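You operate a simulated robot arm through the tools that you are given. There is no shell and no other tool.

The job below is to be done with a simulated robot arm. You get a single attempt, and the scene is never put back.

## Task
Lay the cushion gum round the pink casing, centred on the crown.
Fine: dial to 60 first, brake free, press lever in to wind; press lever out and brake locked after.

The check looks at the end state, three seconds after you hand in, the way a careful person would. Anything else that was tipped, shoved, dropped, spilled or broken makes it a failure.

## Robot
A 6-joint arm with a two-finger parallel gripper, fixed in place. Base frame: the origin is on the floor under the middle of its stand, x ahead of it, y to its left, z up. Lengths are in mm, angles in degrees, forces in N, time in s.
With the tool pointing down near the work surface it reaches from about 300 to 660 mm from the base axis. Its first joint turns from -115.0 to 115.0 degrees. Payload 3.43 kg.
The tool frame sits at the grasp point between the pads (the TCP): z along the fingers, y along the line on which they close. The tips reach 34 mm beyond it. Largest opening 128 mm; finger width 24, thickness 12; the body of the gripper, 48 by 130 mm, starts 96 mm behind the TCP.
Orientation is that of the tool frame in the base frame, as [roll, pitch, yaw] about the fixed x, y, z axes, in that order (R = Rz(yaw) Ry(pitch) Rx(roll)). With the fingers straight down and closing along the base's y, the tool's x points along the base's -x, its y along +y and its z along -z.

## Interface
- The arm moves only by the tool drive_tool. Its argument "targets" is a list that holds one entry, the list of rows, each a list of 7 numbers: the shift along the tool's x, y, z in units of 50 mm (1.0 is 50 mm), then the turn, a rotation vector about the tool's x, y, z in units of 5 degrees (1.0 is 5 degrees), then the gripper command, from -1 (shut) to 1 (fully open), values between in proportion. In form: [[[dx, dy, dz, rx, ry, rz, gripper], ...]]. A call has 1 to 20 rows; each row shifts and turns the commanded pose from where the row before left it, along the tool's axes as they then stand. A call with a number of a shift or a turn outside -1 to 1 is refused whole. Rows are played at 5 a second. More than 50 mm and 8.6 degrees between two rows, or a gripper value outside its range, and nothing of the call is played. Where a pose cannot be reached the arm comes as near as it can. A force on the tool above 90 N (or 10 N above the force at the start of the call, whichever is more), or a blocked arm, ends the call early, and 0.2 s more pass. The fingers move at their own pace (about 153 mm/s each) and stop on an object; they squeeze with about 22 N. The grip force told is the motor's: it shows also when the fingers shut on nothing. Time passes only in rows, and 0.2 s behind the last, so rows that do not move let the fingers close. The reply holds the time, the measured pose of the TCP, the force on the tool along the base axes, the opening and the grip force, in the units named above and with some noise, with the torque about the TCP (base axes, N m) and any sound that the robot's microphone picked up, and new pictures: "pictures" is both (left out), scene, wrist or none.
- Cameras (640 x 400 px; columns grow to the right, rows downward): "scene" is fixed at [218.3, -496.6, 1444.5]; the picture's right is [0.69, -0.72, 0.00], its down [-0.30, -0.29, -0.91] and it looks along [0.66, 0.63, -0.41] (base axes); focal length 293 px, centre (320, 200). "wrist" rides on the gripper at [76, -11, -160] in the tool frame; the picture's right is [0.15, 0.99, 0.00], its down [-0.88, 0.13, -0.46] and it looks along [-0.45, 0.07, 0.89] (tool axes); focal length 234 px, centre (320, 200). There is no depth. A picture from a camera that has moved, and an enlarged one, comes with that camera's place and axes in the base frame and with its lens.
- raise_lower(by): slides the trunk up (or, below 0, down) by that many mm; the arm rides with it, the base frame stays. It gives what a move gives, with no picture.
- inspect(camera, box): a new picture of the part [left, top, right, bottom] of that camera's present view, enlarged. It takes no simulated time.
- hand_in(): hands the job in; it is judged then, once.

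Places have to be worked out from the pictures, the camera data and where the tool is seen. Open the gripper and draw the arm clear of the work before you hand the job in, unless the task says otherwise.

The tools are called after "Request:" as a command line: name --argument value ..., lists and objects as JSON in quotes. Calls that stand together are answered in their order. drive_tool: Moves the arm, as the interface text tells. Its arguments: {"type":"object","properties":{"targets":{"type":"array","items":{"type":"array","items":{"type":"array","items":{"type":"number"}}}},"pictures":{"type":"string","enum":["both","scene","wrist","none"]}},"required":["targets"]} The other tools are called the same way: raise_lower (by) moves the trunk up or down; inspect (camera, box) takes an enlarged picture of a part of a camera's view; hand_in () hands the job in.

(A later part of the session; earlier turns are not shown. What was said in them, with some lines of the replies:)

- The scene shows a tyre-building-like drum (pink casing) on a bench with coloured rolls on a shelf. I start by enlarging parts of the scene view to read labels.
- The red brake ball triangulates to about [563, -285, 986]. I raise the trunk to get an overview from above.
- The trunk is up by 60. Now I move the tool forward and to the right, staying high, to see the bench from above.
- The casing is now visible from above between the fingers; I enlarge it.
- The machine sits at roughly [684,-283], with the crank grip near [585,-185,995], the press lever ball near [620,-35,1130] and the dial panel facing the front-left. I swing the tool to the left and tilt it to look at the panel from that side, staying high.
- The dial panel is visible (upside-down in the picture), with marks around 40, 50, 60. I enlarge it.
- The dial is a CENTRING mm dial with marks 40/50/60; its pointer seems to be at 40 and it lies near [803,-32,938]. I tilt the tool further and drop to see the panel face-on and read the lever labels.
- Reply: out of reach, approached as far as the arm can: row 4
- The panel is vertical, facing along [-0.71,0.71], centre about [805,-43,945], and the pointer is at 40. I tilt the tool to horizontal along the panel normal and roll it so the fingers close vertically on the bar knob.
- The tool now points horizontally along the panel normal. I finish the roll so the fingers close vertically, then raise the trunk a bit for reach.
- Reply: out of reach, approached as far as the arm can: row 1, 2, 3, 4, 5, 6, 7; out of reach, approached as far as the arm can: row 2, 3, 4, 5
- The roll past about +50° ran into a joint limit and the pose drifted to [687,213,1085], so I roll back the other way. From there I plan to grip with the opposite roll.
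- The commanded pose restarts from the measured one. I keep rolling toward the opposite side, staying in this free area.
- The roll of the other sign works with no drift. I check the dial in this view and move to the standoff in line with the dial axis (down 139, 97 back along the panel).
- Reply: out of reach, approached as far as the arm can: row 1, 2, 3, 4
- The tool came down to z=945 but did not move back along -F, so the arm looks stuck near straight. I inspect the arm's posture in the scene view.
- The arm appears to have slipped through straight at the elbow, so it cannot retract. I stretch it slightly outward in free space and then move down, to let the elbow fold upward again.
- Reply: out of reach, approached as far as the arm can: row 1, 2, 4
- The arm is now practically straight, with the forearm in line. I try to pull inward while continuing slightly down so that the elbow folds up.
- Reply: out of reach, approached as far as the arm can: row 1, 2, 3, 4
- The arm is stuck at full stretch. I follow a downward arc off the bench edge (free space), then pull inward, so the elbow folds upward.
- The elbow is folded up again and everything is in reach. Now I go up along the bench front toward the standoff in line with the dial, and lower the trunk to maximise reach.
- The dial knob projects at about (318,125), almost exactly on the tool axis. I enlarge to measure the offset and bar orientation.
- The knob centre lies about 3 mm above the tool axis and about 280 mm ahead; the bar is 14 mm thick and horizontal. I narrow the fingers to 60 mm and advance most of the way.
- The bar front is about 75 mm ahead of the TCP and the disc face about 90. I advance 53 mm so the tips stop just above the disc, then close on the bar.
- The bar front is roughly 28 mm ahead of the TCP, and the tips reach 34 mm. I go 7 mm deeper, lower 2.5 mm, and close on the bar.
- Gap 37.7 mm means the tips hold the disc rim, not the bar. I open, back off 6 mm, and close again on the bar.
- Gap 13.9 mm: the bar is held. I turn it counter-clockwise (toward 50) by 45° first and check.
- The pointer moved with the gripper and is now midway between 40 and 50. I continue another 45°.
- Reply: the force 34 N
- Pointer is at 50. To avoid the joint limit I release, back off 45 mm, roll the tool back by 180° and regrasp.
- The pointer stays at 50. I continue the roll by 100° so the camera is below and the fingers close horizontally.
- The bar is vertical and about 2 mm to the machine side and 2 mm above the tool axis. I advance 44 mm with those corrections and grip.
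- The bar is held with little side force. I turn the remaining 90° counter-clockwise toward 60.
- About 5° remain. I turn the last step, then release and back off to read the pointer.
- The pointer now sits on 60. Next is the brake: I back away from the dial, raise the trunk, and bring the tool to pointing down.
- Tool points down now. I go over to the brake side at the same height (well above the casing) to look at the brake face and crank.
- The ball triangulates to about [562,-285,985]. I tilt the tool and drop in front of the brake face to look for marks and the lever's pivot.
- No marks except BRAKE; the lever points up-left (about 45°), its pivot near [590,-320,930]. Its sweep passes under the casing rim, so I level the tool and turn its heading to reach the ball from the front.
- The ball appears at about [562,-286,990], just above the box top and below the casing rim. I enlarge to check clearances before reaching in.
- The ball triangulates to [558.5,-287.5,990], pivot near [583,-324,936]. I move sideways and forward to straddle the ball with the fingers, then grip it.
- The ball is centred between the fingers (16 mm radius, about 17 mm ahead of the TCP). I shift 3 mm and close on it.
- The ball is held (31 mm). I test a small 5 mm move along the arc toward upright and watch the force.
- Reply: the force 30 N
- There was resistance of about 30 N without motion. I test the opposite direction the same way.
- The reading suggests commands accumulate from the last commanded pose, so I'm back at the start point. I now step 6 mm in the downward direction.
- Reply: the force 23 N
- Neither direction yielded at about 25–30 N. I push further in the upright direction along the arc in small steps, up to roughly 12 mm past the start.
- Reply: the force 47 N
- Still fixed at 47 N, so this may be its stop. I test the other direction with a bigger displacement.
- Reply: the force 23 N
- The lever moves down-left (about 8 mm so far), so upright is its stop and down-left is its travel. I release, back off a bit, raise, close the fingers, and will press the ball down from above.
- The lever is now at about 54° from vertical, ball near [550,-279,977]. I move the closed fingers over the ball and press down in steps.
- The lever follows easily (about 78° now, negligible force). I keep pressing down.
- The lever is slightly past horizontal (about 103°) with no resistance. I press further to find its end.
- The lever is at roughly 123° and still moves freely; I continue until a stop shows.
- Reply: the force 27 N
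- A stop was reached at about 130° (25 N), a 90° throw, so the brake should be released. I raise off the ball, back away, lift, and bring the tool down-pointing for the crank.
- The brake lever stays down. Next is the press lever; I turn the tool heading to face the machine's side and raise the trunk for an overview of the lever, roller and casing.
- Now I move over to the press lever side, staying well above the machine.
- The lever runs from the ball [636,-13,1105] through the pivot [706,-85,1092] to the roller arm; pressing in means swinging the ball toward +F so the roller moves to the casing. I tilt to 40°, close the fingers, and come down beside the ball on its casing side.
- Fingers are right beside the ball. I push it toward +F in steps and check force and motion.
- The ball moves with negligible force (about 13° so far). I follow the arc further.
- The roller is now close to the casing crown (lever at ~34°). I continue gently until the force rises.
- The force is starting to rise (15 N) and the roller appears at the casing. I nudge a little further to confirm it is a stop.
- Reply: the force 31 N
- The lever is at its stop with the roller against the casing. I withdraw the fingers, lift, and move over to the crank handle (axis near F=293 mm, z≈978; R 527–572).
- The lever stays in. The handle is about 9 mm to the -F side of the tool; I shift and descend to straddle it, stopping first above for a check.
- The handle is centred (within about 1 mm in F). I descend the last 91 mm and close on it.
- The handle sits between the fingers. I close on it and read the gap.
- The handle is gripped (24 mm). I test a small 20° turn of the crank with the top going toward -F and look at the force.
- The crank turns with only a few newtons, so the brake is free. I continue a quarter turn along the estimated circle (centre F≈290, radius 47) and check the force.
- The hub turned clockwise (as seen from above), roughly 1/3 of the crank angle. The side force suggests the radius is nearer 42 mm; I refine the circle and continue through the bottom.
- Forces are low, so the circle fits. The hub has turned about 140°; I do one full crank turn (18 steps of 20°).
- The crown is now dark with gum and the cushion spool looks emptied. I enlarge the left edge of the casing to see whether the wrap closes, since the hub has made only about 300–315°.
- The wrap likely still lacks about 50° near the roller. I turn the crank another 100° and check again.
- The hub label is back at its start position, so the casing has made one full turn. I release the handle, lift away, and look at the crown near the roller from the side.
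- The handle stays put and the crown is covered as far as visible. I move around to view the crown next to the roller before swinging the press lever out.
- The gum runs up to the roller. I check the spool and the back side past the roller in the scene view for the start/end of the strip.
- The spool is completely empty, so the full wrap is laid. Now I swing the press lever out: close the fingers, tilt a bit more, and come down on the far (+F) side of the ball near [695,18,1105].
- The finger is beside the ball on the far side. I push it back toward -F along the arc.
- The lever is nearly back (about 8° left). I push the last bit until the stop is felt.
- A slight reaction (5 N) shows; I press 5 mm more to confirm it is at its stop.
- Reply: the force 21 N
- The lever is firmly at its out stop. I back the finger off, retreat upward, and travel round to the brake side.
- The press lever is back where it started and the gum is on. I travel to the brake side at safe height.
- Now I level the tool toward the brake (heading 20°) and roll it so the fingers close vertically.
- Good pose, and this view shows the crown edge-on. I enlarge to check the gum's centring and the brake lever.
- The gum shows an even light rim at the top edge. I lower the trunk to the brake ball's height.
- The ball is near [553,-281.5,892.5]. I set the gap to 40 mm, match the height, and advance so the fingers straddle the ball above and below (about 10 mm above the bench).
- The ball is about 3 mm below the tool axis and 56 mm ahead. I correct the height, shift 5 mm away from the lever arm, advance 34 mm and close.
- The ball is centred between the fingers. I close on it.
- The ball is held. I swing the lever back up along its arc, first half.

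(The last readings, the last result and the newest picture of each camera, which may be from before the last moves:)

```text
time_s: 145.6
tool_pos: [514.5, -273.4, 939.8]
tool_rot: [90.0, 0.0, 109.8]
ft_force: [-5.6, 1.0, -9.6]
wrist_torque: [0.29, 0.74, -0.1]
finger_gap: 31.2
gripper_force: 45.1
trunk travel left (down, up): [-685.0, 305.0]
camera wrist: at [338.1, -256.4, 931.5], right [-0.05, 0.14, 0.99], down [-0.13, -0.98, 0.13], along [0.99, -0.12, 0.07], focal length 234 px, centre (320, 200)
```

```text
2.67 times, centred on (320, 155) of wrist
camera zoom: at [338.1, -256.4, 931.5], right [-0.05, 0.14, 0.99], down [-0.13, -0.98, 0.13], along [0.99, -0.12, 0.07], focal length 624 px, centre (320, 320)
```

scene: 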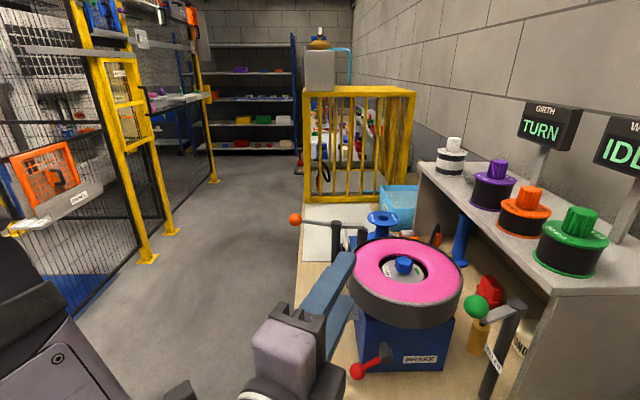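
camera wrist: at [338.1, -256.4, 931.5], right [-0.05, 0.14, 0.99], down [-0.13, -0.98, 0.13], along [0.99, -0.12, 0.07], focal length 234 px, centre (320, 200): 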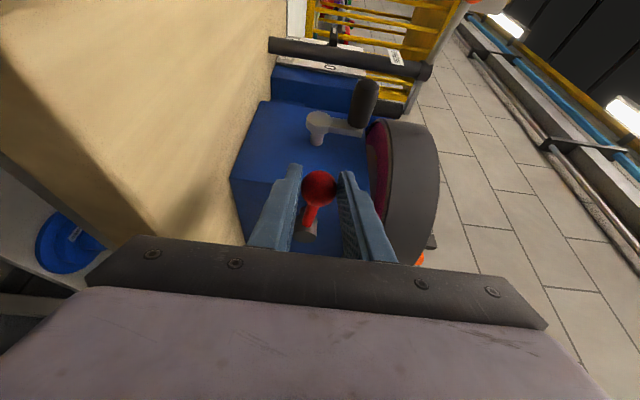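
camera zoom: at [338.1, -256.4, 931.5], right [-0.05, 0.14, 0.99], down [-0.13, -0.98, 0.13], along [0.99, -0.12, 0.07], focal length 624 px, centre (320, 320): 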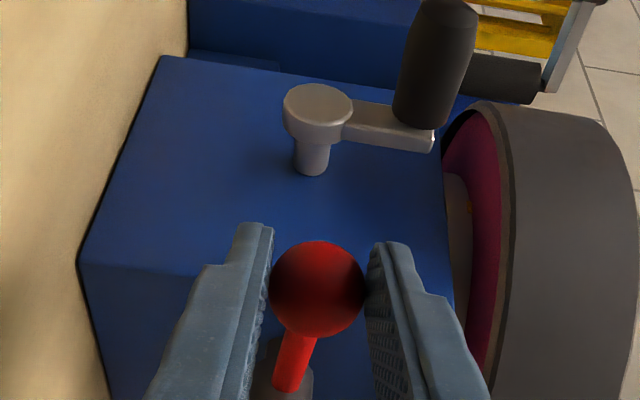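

The lever is at horizontal. I continue the second half up to the locked stop.

Request:
drive_tool --targets '[[[-0.033, 0.216, 0.015, 0, 0, 0, -1], [-0.063, 0.21, 0.03, 0, 0, 0, -1], [-0.09, 0.194, 0.043, 0, 0, 0, -1], [-0.119, 0.176, 0.056, 0, 0, 0, -1]]]' --pictures "wrist"

Request:
inspect --camera "wrist" --box '[220, 80, 420, 230]'

```text
time_s: 146.6
tool_pos: [527.8, -285.8, 982.2]
tool_rot: [90.1, -0.2, 109.9]
ft_force: [-1.5, 4.7, -10.8]
wrist_torque: [0.4, 0.72, 0.27]
finger_gap: 30.7
gripper_force: 45.3
trunk travel left (down, up): [-685.0, 305.0]
camera wrist: at [350.0, -269.0, 972.3], right [-0.05, 0.14, 0.99], down [-0.13, -0.98, 0.13], along [0.99, -0.12, 0.06], focal length 234 px, centre (320, 200)
```

wrist: 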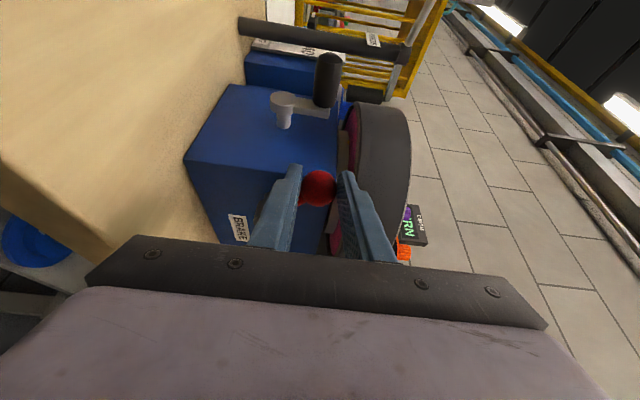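

```text
2.67 times, centred on (320, 155) of wrist
camera zoom: at [350.0, -269.0, 972.3], right [-0.05, 0.14, 0.99], down [-0.13, -0.98, 0.13], along [0.99, -0.12, 0.06], focal length 624 px, centre (320, 320)
```

zoom: 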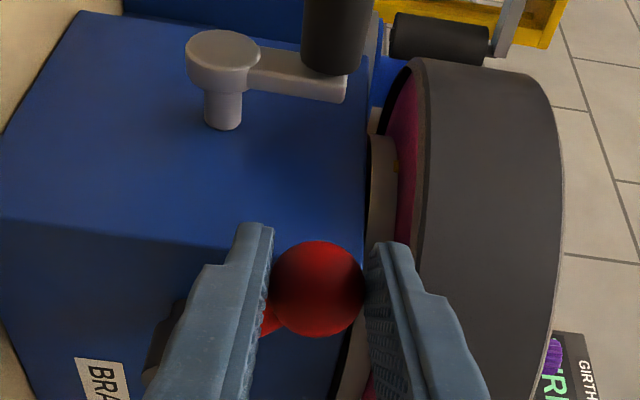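

About 9° remain. I go on to the stop and watch the force.

Request:
drive_tool --targets '[[[-0.07, 0.08, 0.033, 0, 0, 0, -1], [-0.07, 0.075, 0.033, 0, 0, 0, -1], [0, 0, 0, 0, 0, 0, -1]]]' --pictures "wrist"

Request:
inspect --camera "wrist" --box '[220, 80, 420, 230]'

```text
time_s: 147.4
tool_pos: [532.0, -290.8, 988.5]
tool_rot: [90.0, -0.1, 109.8]
ft_force: [-7.1, 2.6, -9.5]
wrist_torque: [0.4, 0.94, -0.05]
finger_gap: 31.2
gripper_force: 45.0
trunk travel left (down, up): [-685.0, 305.0]
camera wrist: at [355.1, -273.8, 979.0], right [-0.05, 0.14, 0.99], down [-0.13, -0.98, 0.13], along [0.99, -0.12, 0.07], focal length 234 px, centre (320, 200)
```

wrist: 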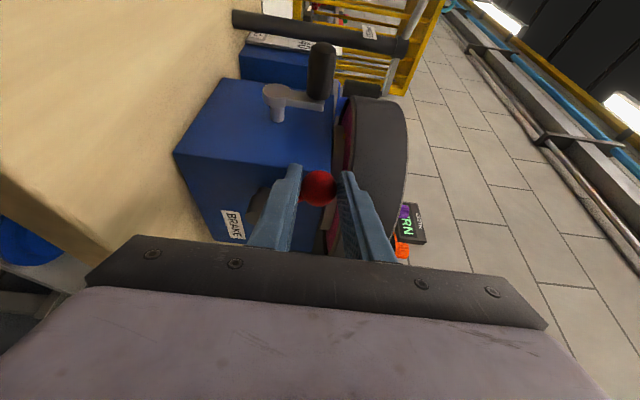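

```text
2.67 times, centred on (320, 155) of wrist
camera zoom: at [355.1, -273.8, 979.0], right [-0.05, 0.14, 0.99], down [-0.13, -0.98, 0.13], along [0.99, -0.12, 0.07], focal length 624 px, centre (320, 320)
```

zoom: 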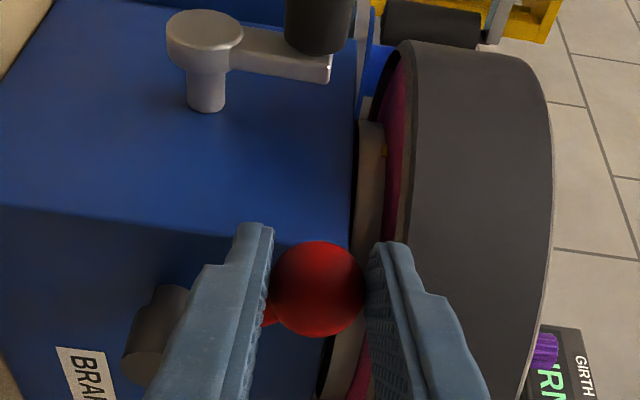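

The lever is at about 40°, nearly its original stop (39°). I push 5 mm more to seat it.

Request:
drive_tool --targets '[[[-0.07, 0.064, 0.033, 0, 0, 0, -1], [0, 0, 0, 0, 0, 0, -1]]]' --pictures "none"

```text
time_s: 148.0
tool_pos: [531.3, -292.1, 988.1]
tool_rot: [90.3, -0.2, 110.3]
ft_force: [-24.6, 10.6, -21.2]
wrist_torque: [0.16, 0.52, -0.17]
finger_gap: 31.3
gripper_force: 45.3
trunk travel left (down, up): [-685.0, 305.0]
```

34 N without motion: the brake is back at its locked stop. I relax the push, open, and back straight out.

Request:
drive_tool --targets '[[[0.07, -0.064, -0.033, 0, 0, 0, -1], [0, 0, 0, 0, 0, 0, -0.42], [0, 0, 0, 0, 0, 0, -0.42], [0, 0, -0.5, 0, 0, 0, -0.42], [0, 0, -0.95, 0, 0, 0, -0.42], [0, 0, -0.95, 0, 0, 0, -0.42]]]'

Request:
inspect --camera "wrist" --box '[220, 60, 420, 210]'

Request:
inspect --camera "scene" --box '[300, 200, 500, 400]'

```text
time_s: 149.4
tool_pos: [418.4, -331.0, 992.0]
tool_rot: [90.1, 0.0, 109.8]
ft_force: [0.1, 0.0, -0.4]
wrist_torque: [0.03, 0.05, 0.02]
finger_gap: 37.0
gripper_force: 0.0
trunk travel left (down, up): [-685.0, 305.0]
camera wrist: at [242.2, -313.9, 982.9], right [-0.05, 0.14, 0.99], down [-0.13, -0.98, 0.13], along [0.99, -0.12, 0.07], focal length 234 px, centre (320, 200)
```

scene: 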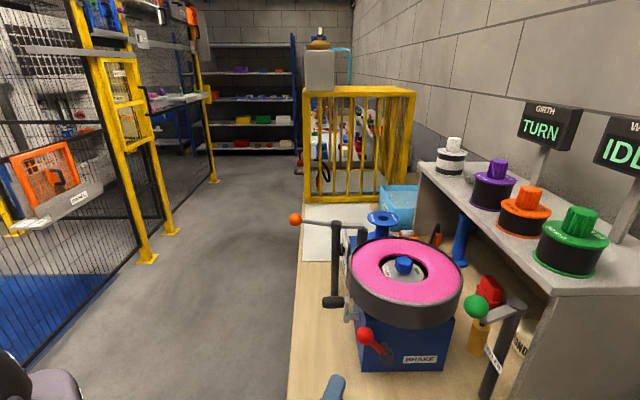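
wrist: 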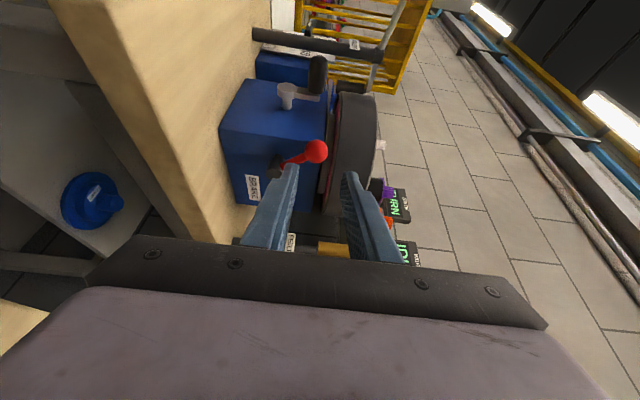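

```text
2.67 times, centred on (320, 135) of wrist
camera zoom: at [242.2, -313.9, 982.9], right [-0.05, 0.14, 0.99], down [-0.13, -0.98, 0.13], along [0.99, -0.12, 0.07], focal length 624 px, centre (320, 373)
```

zoom: 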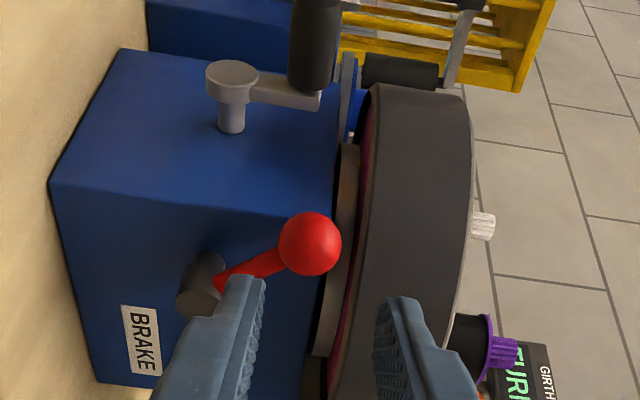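

```text
2.00 times, centred on (400, 300) of scene
camera zoom: at [218.3, -496.6, 1444.5], right [0.69, -0.72, 0.0], down [-0.3, -0.29, -0.91], along [0.66, 0.63, -0.41], focal length 586 px, centre (160, 0)
```

zoom: 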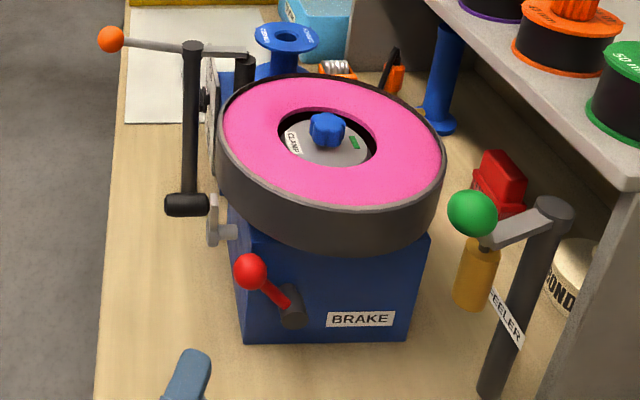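

All three controls read as wanted: brake ball back at its original locked spot, press lever out, dial at 60. I raise the trunk and straighten the tool so I can inspect the crown near the nip before finishing.

Request:
raise_lower --by 280

Request:
drive_tool --targets '[[[0, 0, 0, 0, 0, -1, 0.5], [0, 0, 0, 0, 0, -1, 0.5], [0, 0, 0, 0, 0, -1, 0.5], [0, 0, 0, 0, 0, -1, 0.5], [0, 0, 0, 0, 0, -1, 0.5], [0, 0, 0, 0, 0, -1, 0.5], [0, 0, 0, 0, 0, -1, 0.5], [0, 0, 0, 0, 0, -1, 0.5], [0, 0, 0, 0, 0, -1, 0.5], [0, 0, 0, 0, 0, -1, 0.5], [0, 0, 0, 0, 0, -1, 0.5], [0, 0, 0, 0, 0, -1, 0.5], [0, 0, 0, 0, 0, -1, 0.5], [0, 0, 0, 0, 0, -1, 0.5], [0, 0, 0, 0, 0, -1, 0.5], [0, 0, 0, 0, 0, -1, 0.5], [0, 0, 0, 0, 0, -1, 0.5], [0, 0, 0, 0, 0, -1, 0.5]]]' --pictures "none"

Request:
drive_tool --targets '[[[0, 0, 0, 0, 1, 0, 0.5], [0, 0, 0, 0, 1, 0, 0.5], [0, 0, 0, 0, 1, 0, 0.5], [0, 0, 0, 0, 1, 0, 0.5], [0, 0, 0, 0, 1, 0, 0.5], [0, 0, 0, 0, 1, 0, 0.5], [0, 0, 0, 0, 1, 0, 0.5], [0, 0, 0, 0, 1, 0, 0.5], [0, 0, 0, 0, 1, 0, 0.5], [0, 0, 0, 0, 1, 0, 0.5], [0, 0, 0, 0, 1, 0, 0.5], [0, 0, 0, 0, 1, 0, 0.5], [0, 0, 0, 0, 1, 0, 0.5], [0, 0, 0, 0, 1, 0, 0.5]]]' --pictures "wrist"

```text
time_s: 152.2
tool_pos: [419.6, -331.8, 1271.2]
tool_rot: [90.0, 0.0, 109.9]
ft_force: [-0.3, 0.0, 0.1]
wrist_torque: [-0.01, -0.02, 0.01]
finger_gap: 36.8
gripper_force: 0.0
trunk travel left (down, up): [-965.0, 25.0]
```

```text
time_s: 156.0
tool_pos: [418.3, -329.7, 1270.9]
tool_rot: [-101.4, 89.8, -81.4]
ft_force: [-1.0, -0.1, -0.2]
wrist_torque: [0.0, -0.03, 0.0]
finger_gap: 96.3
gripper_force: 0.0
trunk travel left (down, up): [-965.0, 25.0]
```

```text
time_s: 159.0
tool_pos: [420.0, -332.4, 1273.0]
tool_rot: [180.0, 19.9, -160.1]
ft_force: [0.2, -0.1, 0.0]
wrist_torque: [0.01, 0.03, 0.0]
finger_gap: 96.3
gripper_force: 0.0
trunk travel left (down, up): [-965.0, 25.0]
camera wrist: at [304.7, -384.6, 1398.1], right [-0.46, 0.88, -0.05], down [0.59, 0.35, 0.73], along [0.66, 0.31, -0.68], focal length 234 px, centre (320, 200)
```

wrist: 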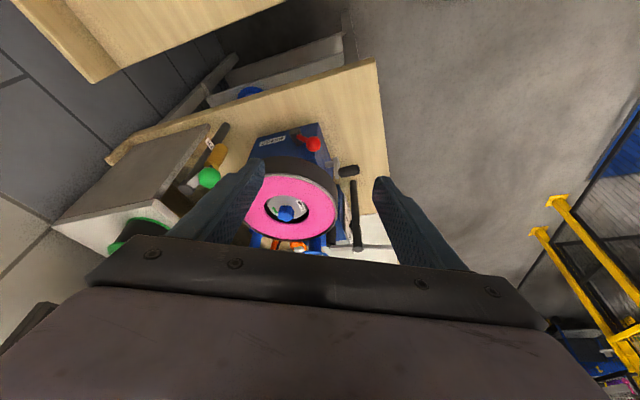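

I turn the heading back and go to a viewpoint facing the crown at the nip side.

Request:
drive_tool --targets '[[[0, 0, 0, 0.342, 0, 0.94, 0.9], [0, 0, 0, 0.342, 0, 0.94, 0.9], [0, 0, 0, 0.342, 0, 0.94, 0.9], [0, 0, 0, 0.342, 0, 0.94, 0.9], [0, 0, 0, 0.342, 0, 0.94, 0.9], [0, 0, 0, 0.342, 0, 0.94, 0.9], [0, 0, 0, 0.342, 0, 0.94, 0.9], [0, 0, 0, 0.342, 0, 0.94, 0.9], [0, 0, 0, 0.342, 0, 0.94, 0.9], [0, 0, 0, 0.342, 0, 0.94, 0.9], [0, 0, 0, 0.342, 0, 0.94, 0.9], [0, 0, 0, 0.342, 0, 0.94, 0.9], [0, 0, 0, 0.342, 0, 0.94, 0.9]]]' --pictures "none"

Request:
drive_tool --targets '[[[0.417, 0.845, 0.035, 0, 0, 0, 0.9], [0.417, 0.845, 0.035, 0, 0, 0, 0.9], [0.417, 0.845, 0.035, 0, 0, 0, 0.9], [0.417, 0.845, 0.035, 0, 0, 0, 0.9], [0.417, 0.845, 0.035, 0, 0, 0, 0.9], [0.417, 0.845, 0.035, 0, 0, 0, 0.9], [0.417, 0.845, 0.035, 0, 0, 0, 0.9], [0, 0, 0, 0, -1, 0, 0.9], [0, 0, 0, 0, -1, 0, 0.9], [0, 0, 0, 0, -1, 0, 0.9], [0, 0, 0, 0, -1, 0, 0.9], [0, 0, 0, 0, -1, 0, 0.9]]]'

Request:
inspect --camera "wrist" --box '[180, 80, 420, 260]'

```text
time_s: 161.8
tool_pos: [418.7, -329.9, 1270.5]
tool_rot: [179.9, 20.1, 134.7]
ft_force: [0.2, 0.4, -0.4]
wrist_torque: [-0.01, 0.02, 0.01]
finger_gap: 121.7
gripper_force: 0.1
trunk travel left (down, up): [-965.0, 25.0]
```

```text
time_s: 164.4
tool_pos: [535.8, -27.3, 1212.3]
tool_rot: [179.9, 45.2, 134.7]
ft_force: [-0.1, 0.1, -0.1]
wrist_torque: [-0.02, 0.02, -0.01]
finger_gap: 121.6
gripper_force: 0.0
trunk travel left (down, up): [-965.0, 25.0]
camera wrist: at [409.2, 81.5, 1272.6], right [0.63, 0.77, -0.1], down [0.3, -0.12, 0.95], along [0.72, -0.63, -0.31], focal length 234 px, centre (320, 200)
```

scene: 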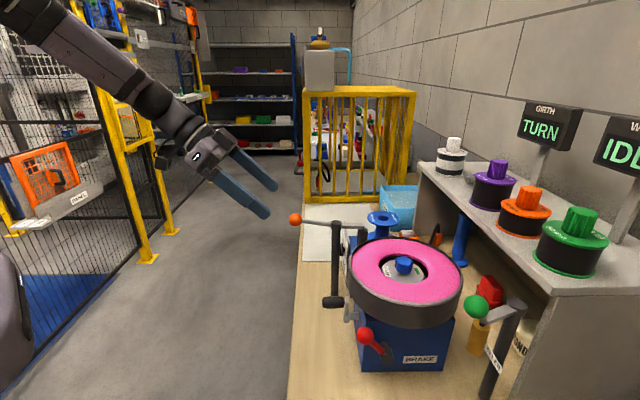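
wrist: 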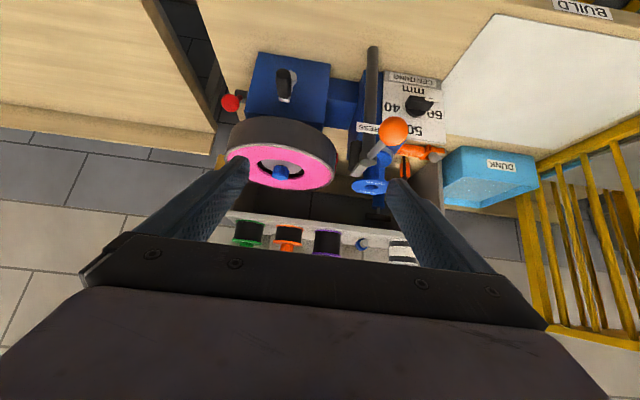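

```text
2.22 times, centred on (300, 170) of wrist
camera zoom: at [409.2, 81.5, 1272.6], right [0.63, 0.77, -0.1], down [0.3, -0.12, 0.95], along [0.72, -0.63, -0.31], focal length 520 px, centre (364, 267)
```

zoom: 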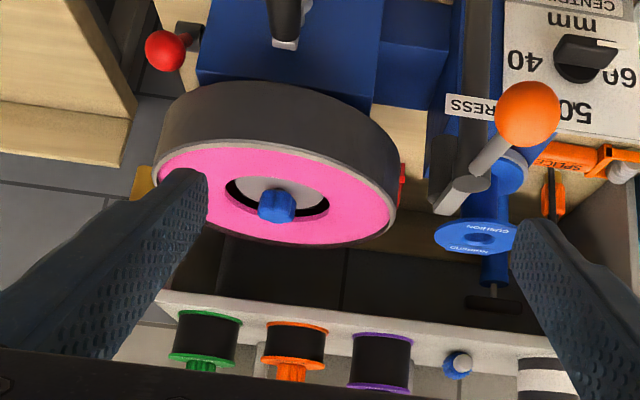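

Request:
inspect --camera "wrist" --box '[220, 105, 350, 195]'

Request:
inspect --camera "wrist" --box '[370, 60, 470, 150]'

```text
4.44 times, centred on (285, 150) of wrist
camera zoom: at [409.2, 81.5, 1272.6], right [0.63, 0.77, -0.1], down [0.3, -0.12, 0.95], along [0.72, -0.63, -0.31], focal length 1041 px, centre (476, 422)
```

zoom: 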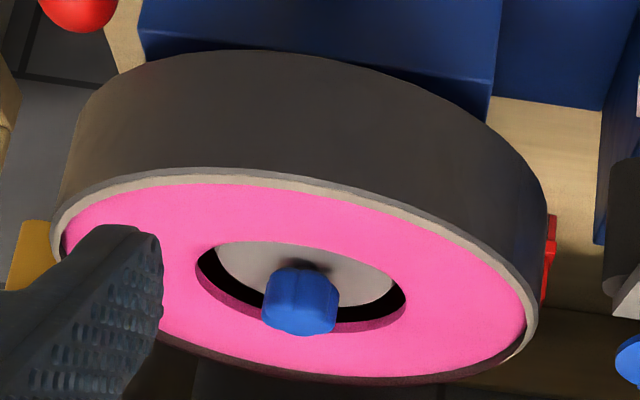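

```text
4.44 times, centred on (420, 105) of wrist
camera zoom: at [409.2, 81.5, 1272.6], right [0.63, 0.77, -0.1], down [0.3, -0.12, 0.95], along [0.72, -0.63, -0.31], focal length 1041 px, centre (-124, 622)
```

zoom: 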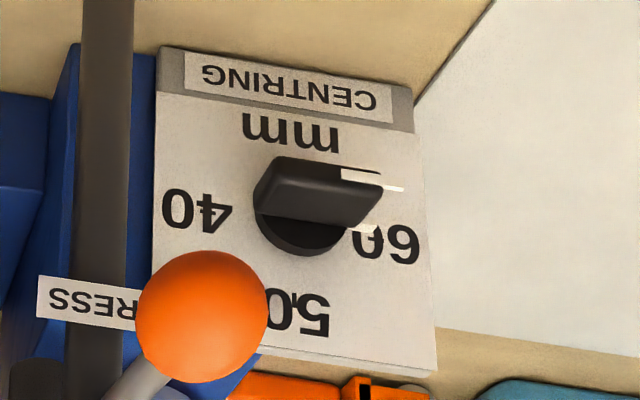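

The crown is covered all round at the nip side too, the dial reads 60, and the press lever is out. I draw the arm back clear of the bench with the gripper open.

Request:
drive_tool --targets '[[[0, -0.2, -0.95, 0, 0, 0, 1], [0, -0.2, -0.95, 0, 0, 0, 1], [0, -0.2, -0.95, 0, 0, 0, 1], [0, 0, 0, 0, 0, 0, 1]]]'

Request:
inspect --camera "scene" --box '[280, 180, 520, 400]'

```text
time_s: 165.4
tool_pos: [443.1, 21.6, 1314.7]
tool_rot: [-179.9, 44.9, 134.9]
ft_force: [0.6, -0.4, 0.4]
wrist_torque: [0.0, 0.02, -0.01]
finger_gap: 127.8
gripper_force: 0.1
trunk travel left (down, up): [-965.0, 25.0]
camera wrist: at [317.1, 131.7, 1375.7], right [0.63, 0.77, -0.1], down [0.31, -0.12, 0.94], along [0.72, -0.63, -0.31], focal length 234 px, centre (320, 200)
```

scene: 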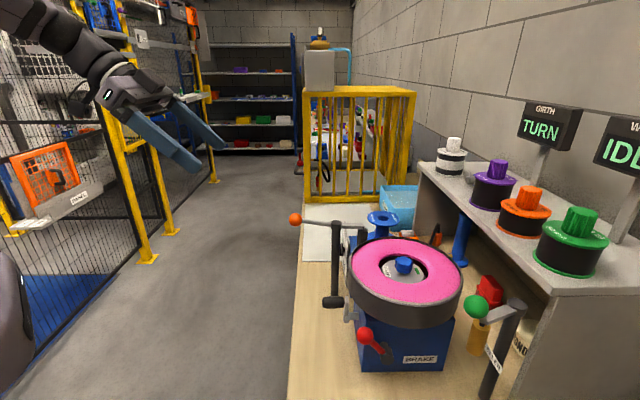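
wrist: 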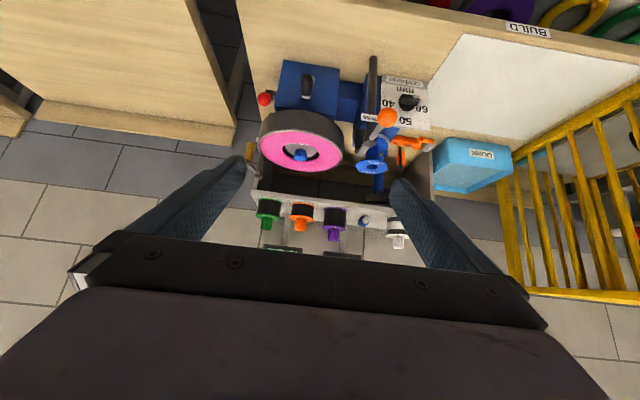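

```text
1.82 times, centred on (400, 290) of scene
camera zoom: at [218.3, -496.6, 1444.5], right [0.69, -0.72, 0.0], down [-0.3, -0.29, -0.91], along [0.66, 0.63, -0.41], focal length 533 px, centre (174, 36)
```

zoom: 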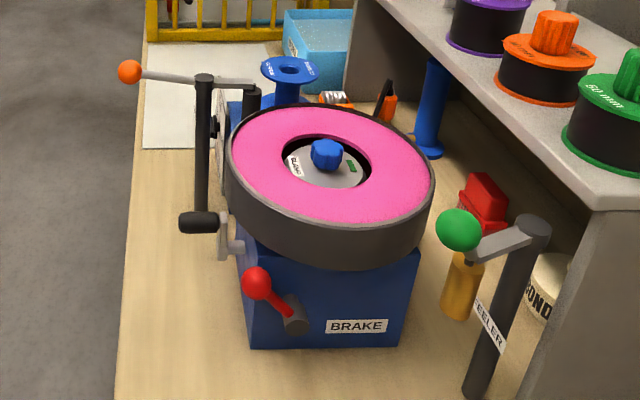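

The arm is clear with the gripper open. The gum is on the crown, the dial is at 60, the press lever is out and the brake lever is back at its locked stop. Nothing else was moved, so I hand the job in.

Request:
hand_in

```text
The job is handed in.
```

The cushion gum is wound once round the pink casing, and the job is handed in; I don't have the check's verdict.

- **Dial:** I set it from 40 to 60 before doing anything else, and it still read 60 in the last close-up.
- **Brake:** I freed it before winding. Afterwards I swung the lever back to its original stop, which held at about 34 N. I take that stop as locked because the crank only turned with the lever at the other end. I did not try the crank again to confirm it.
- **Press lever:** I swung it in until the roller met the casing, then back out to its stop after winding.
- **Winding:** I turned the crank about two turns, which took the casing round once (about 360°). The cushion spool is empty, and the crown is dark with gum everywhere I could see, including next to the roller. The far side was never in view.
- **Centring:** I could see a thin bare rim at both the top and bottom edges of the crown, so the gum looks centred. I judged that by eye, not by measurement.

In the pictures, nothing else on the bench looks moved or tipped. The gripper is open and the arm is drawn clear of the work.
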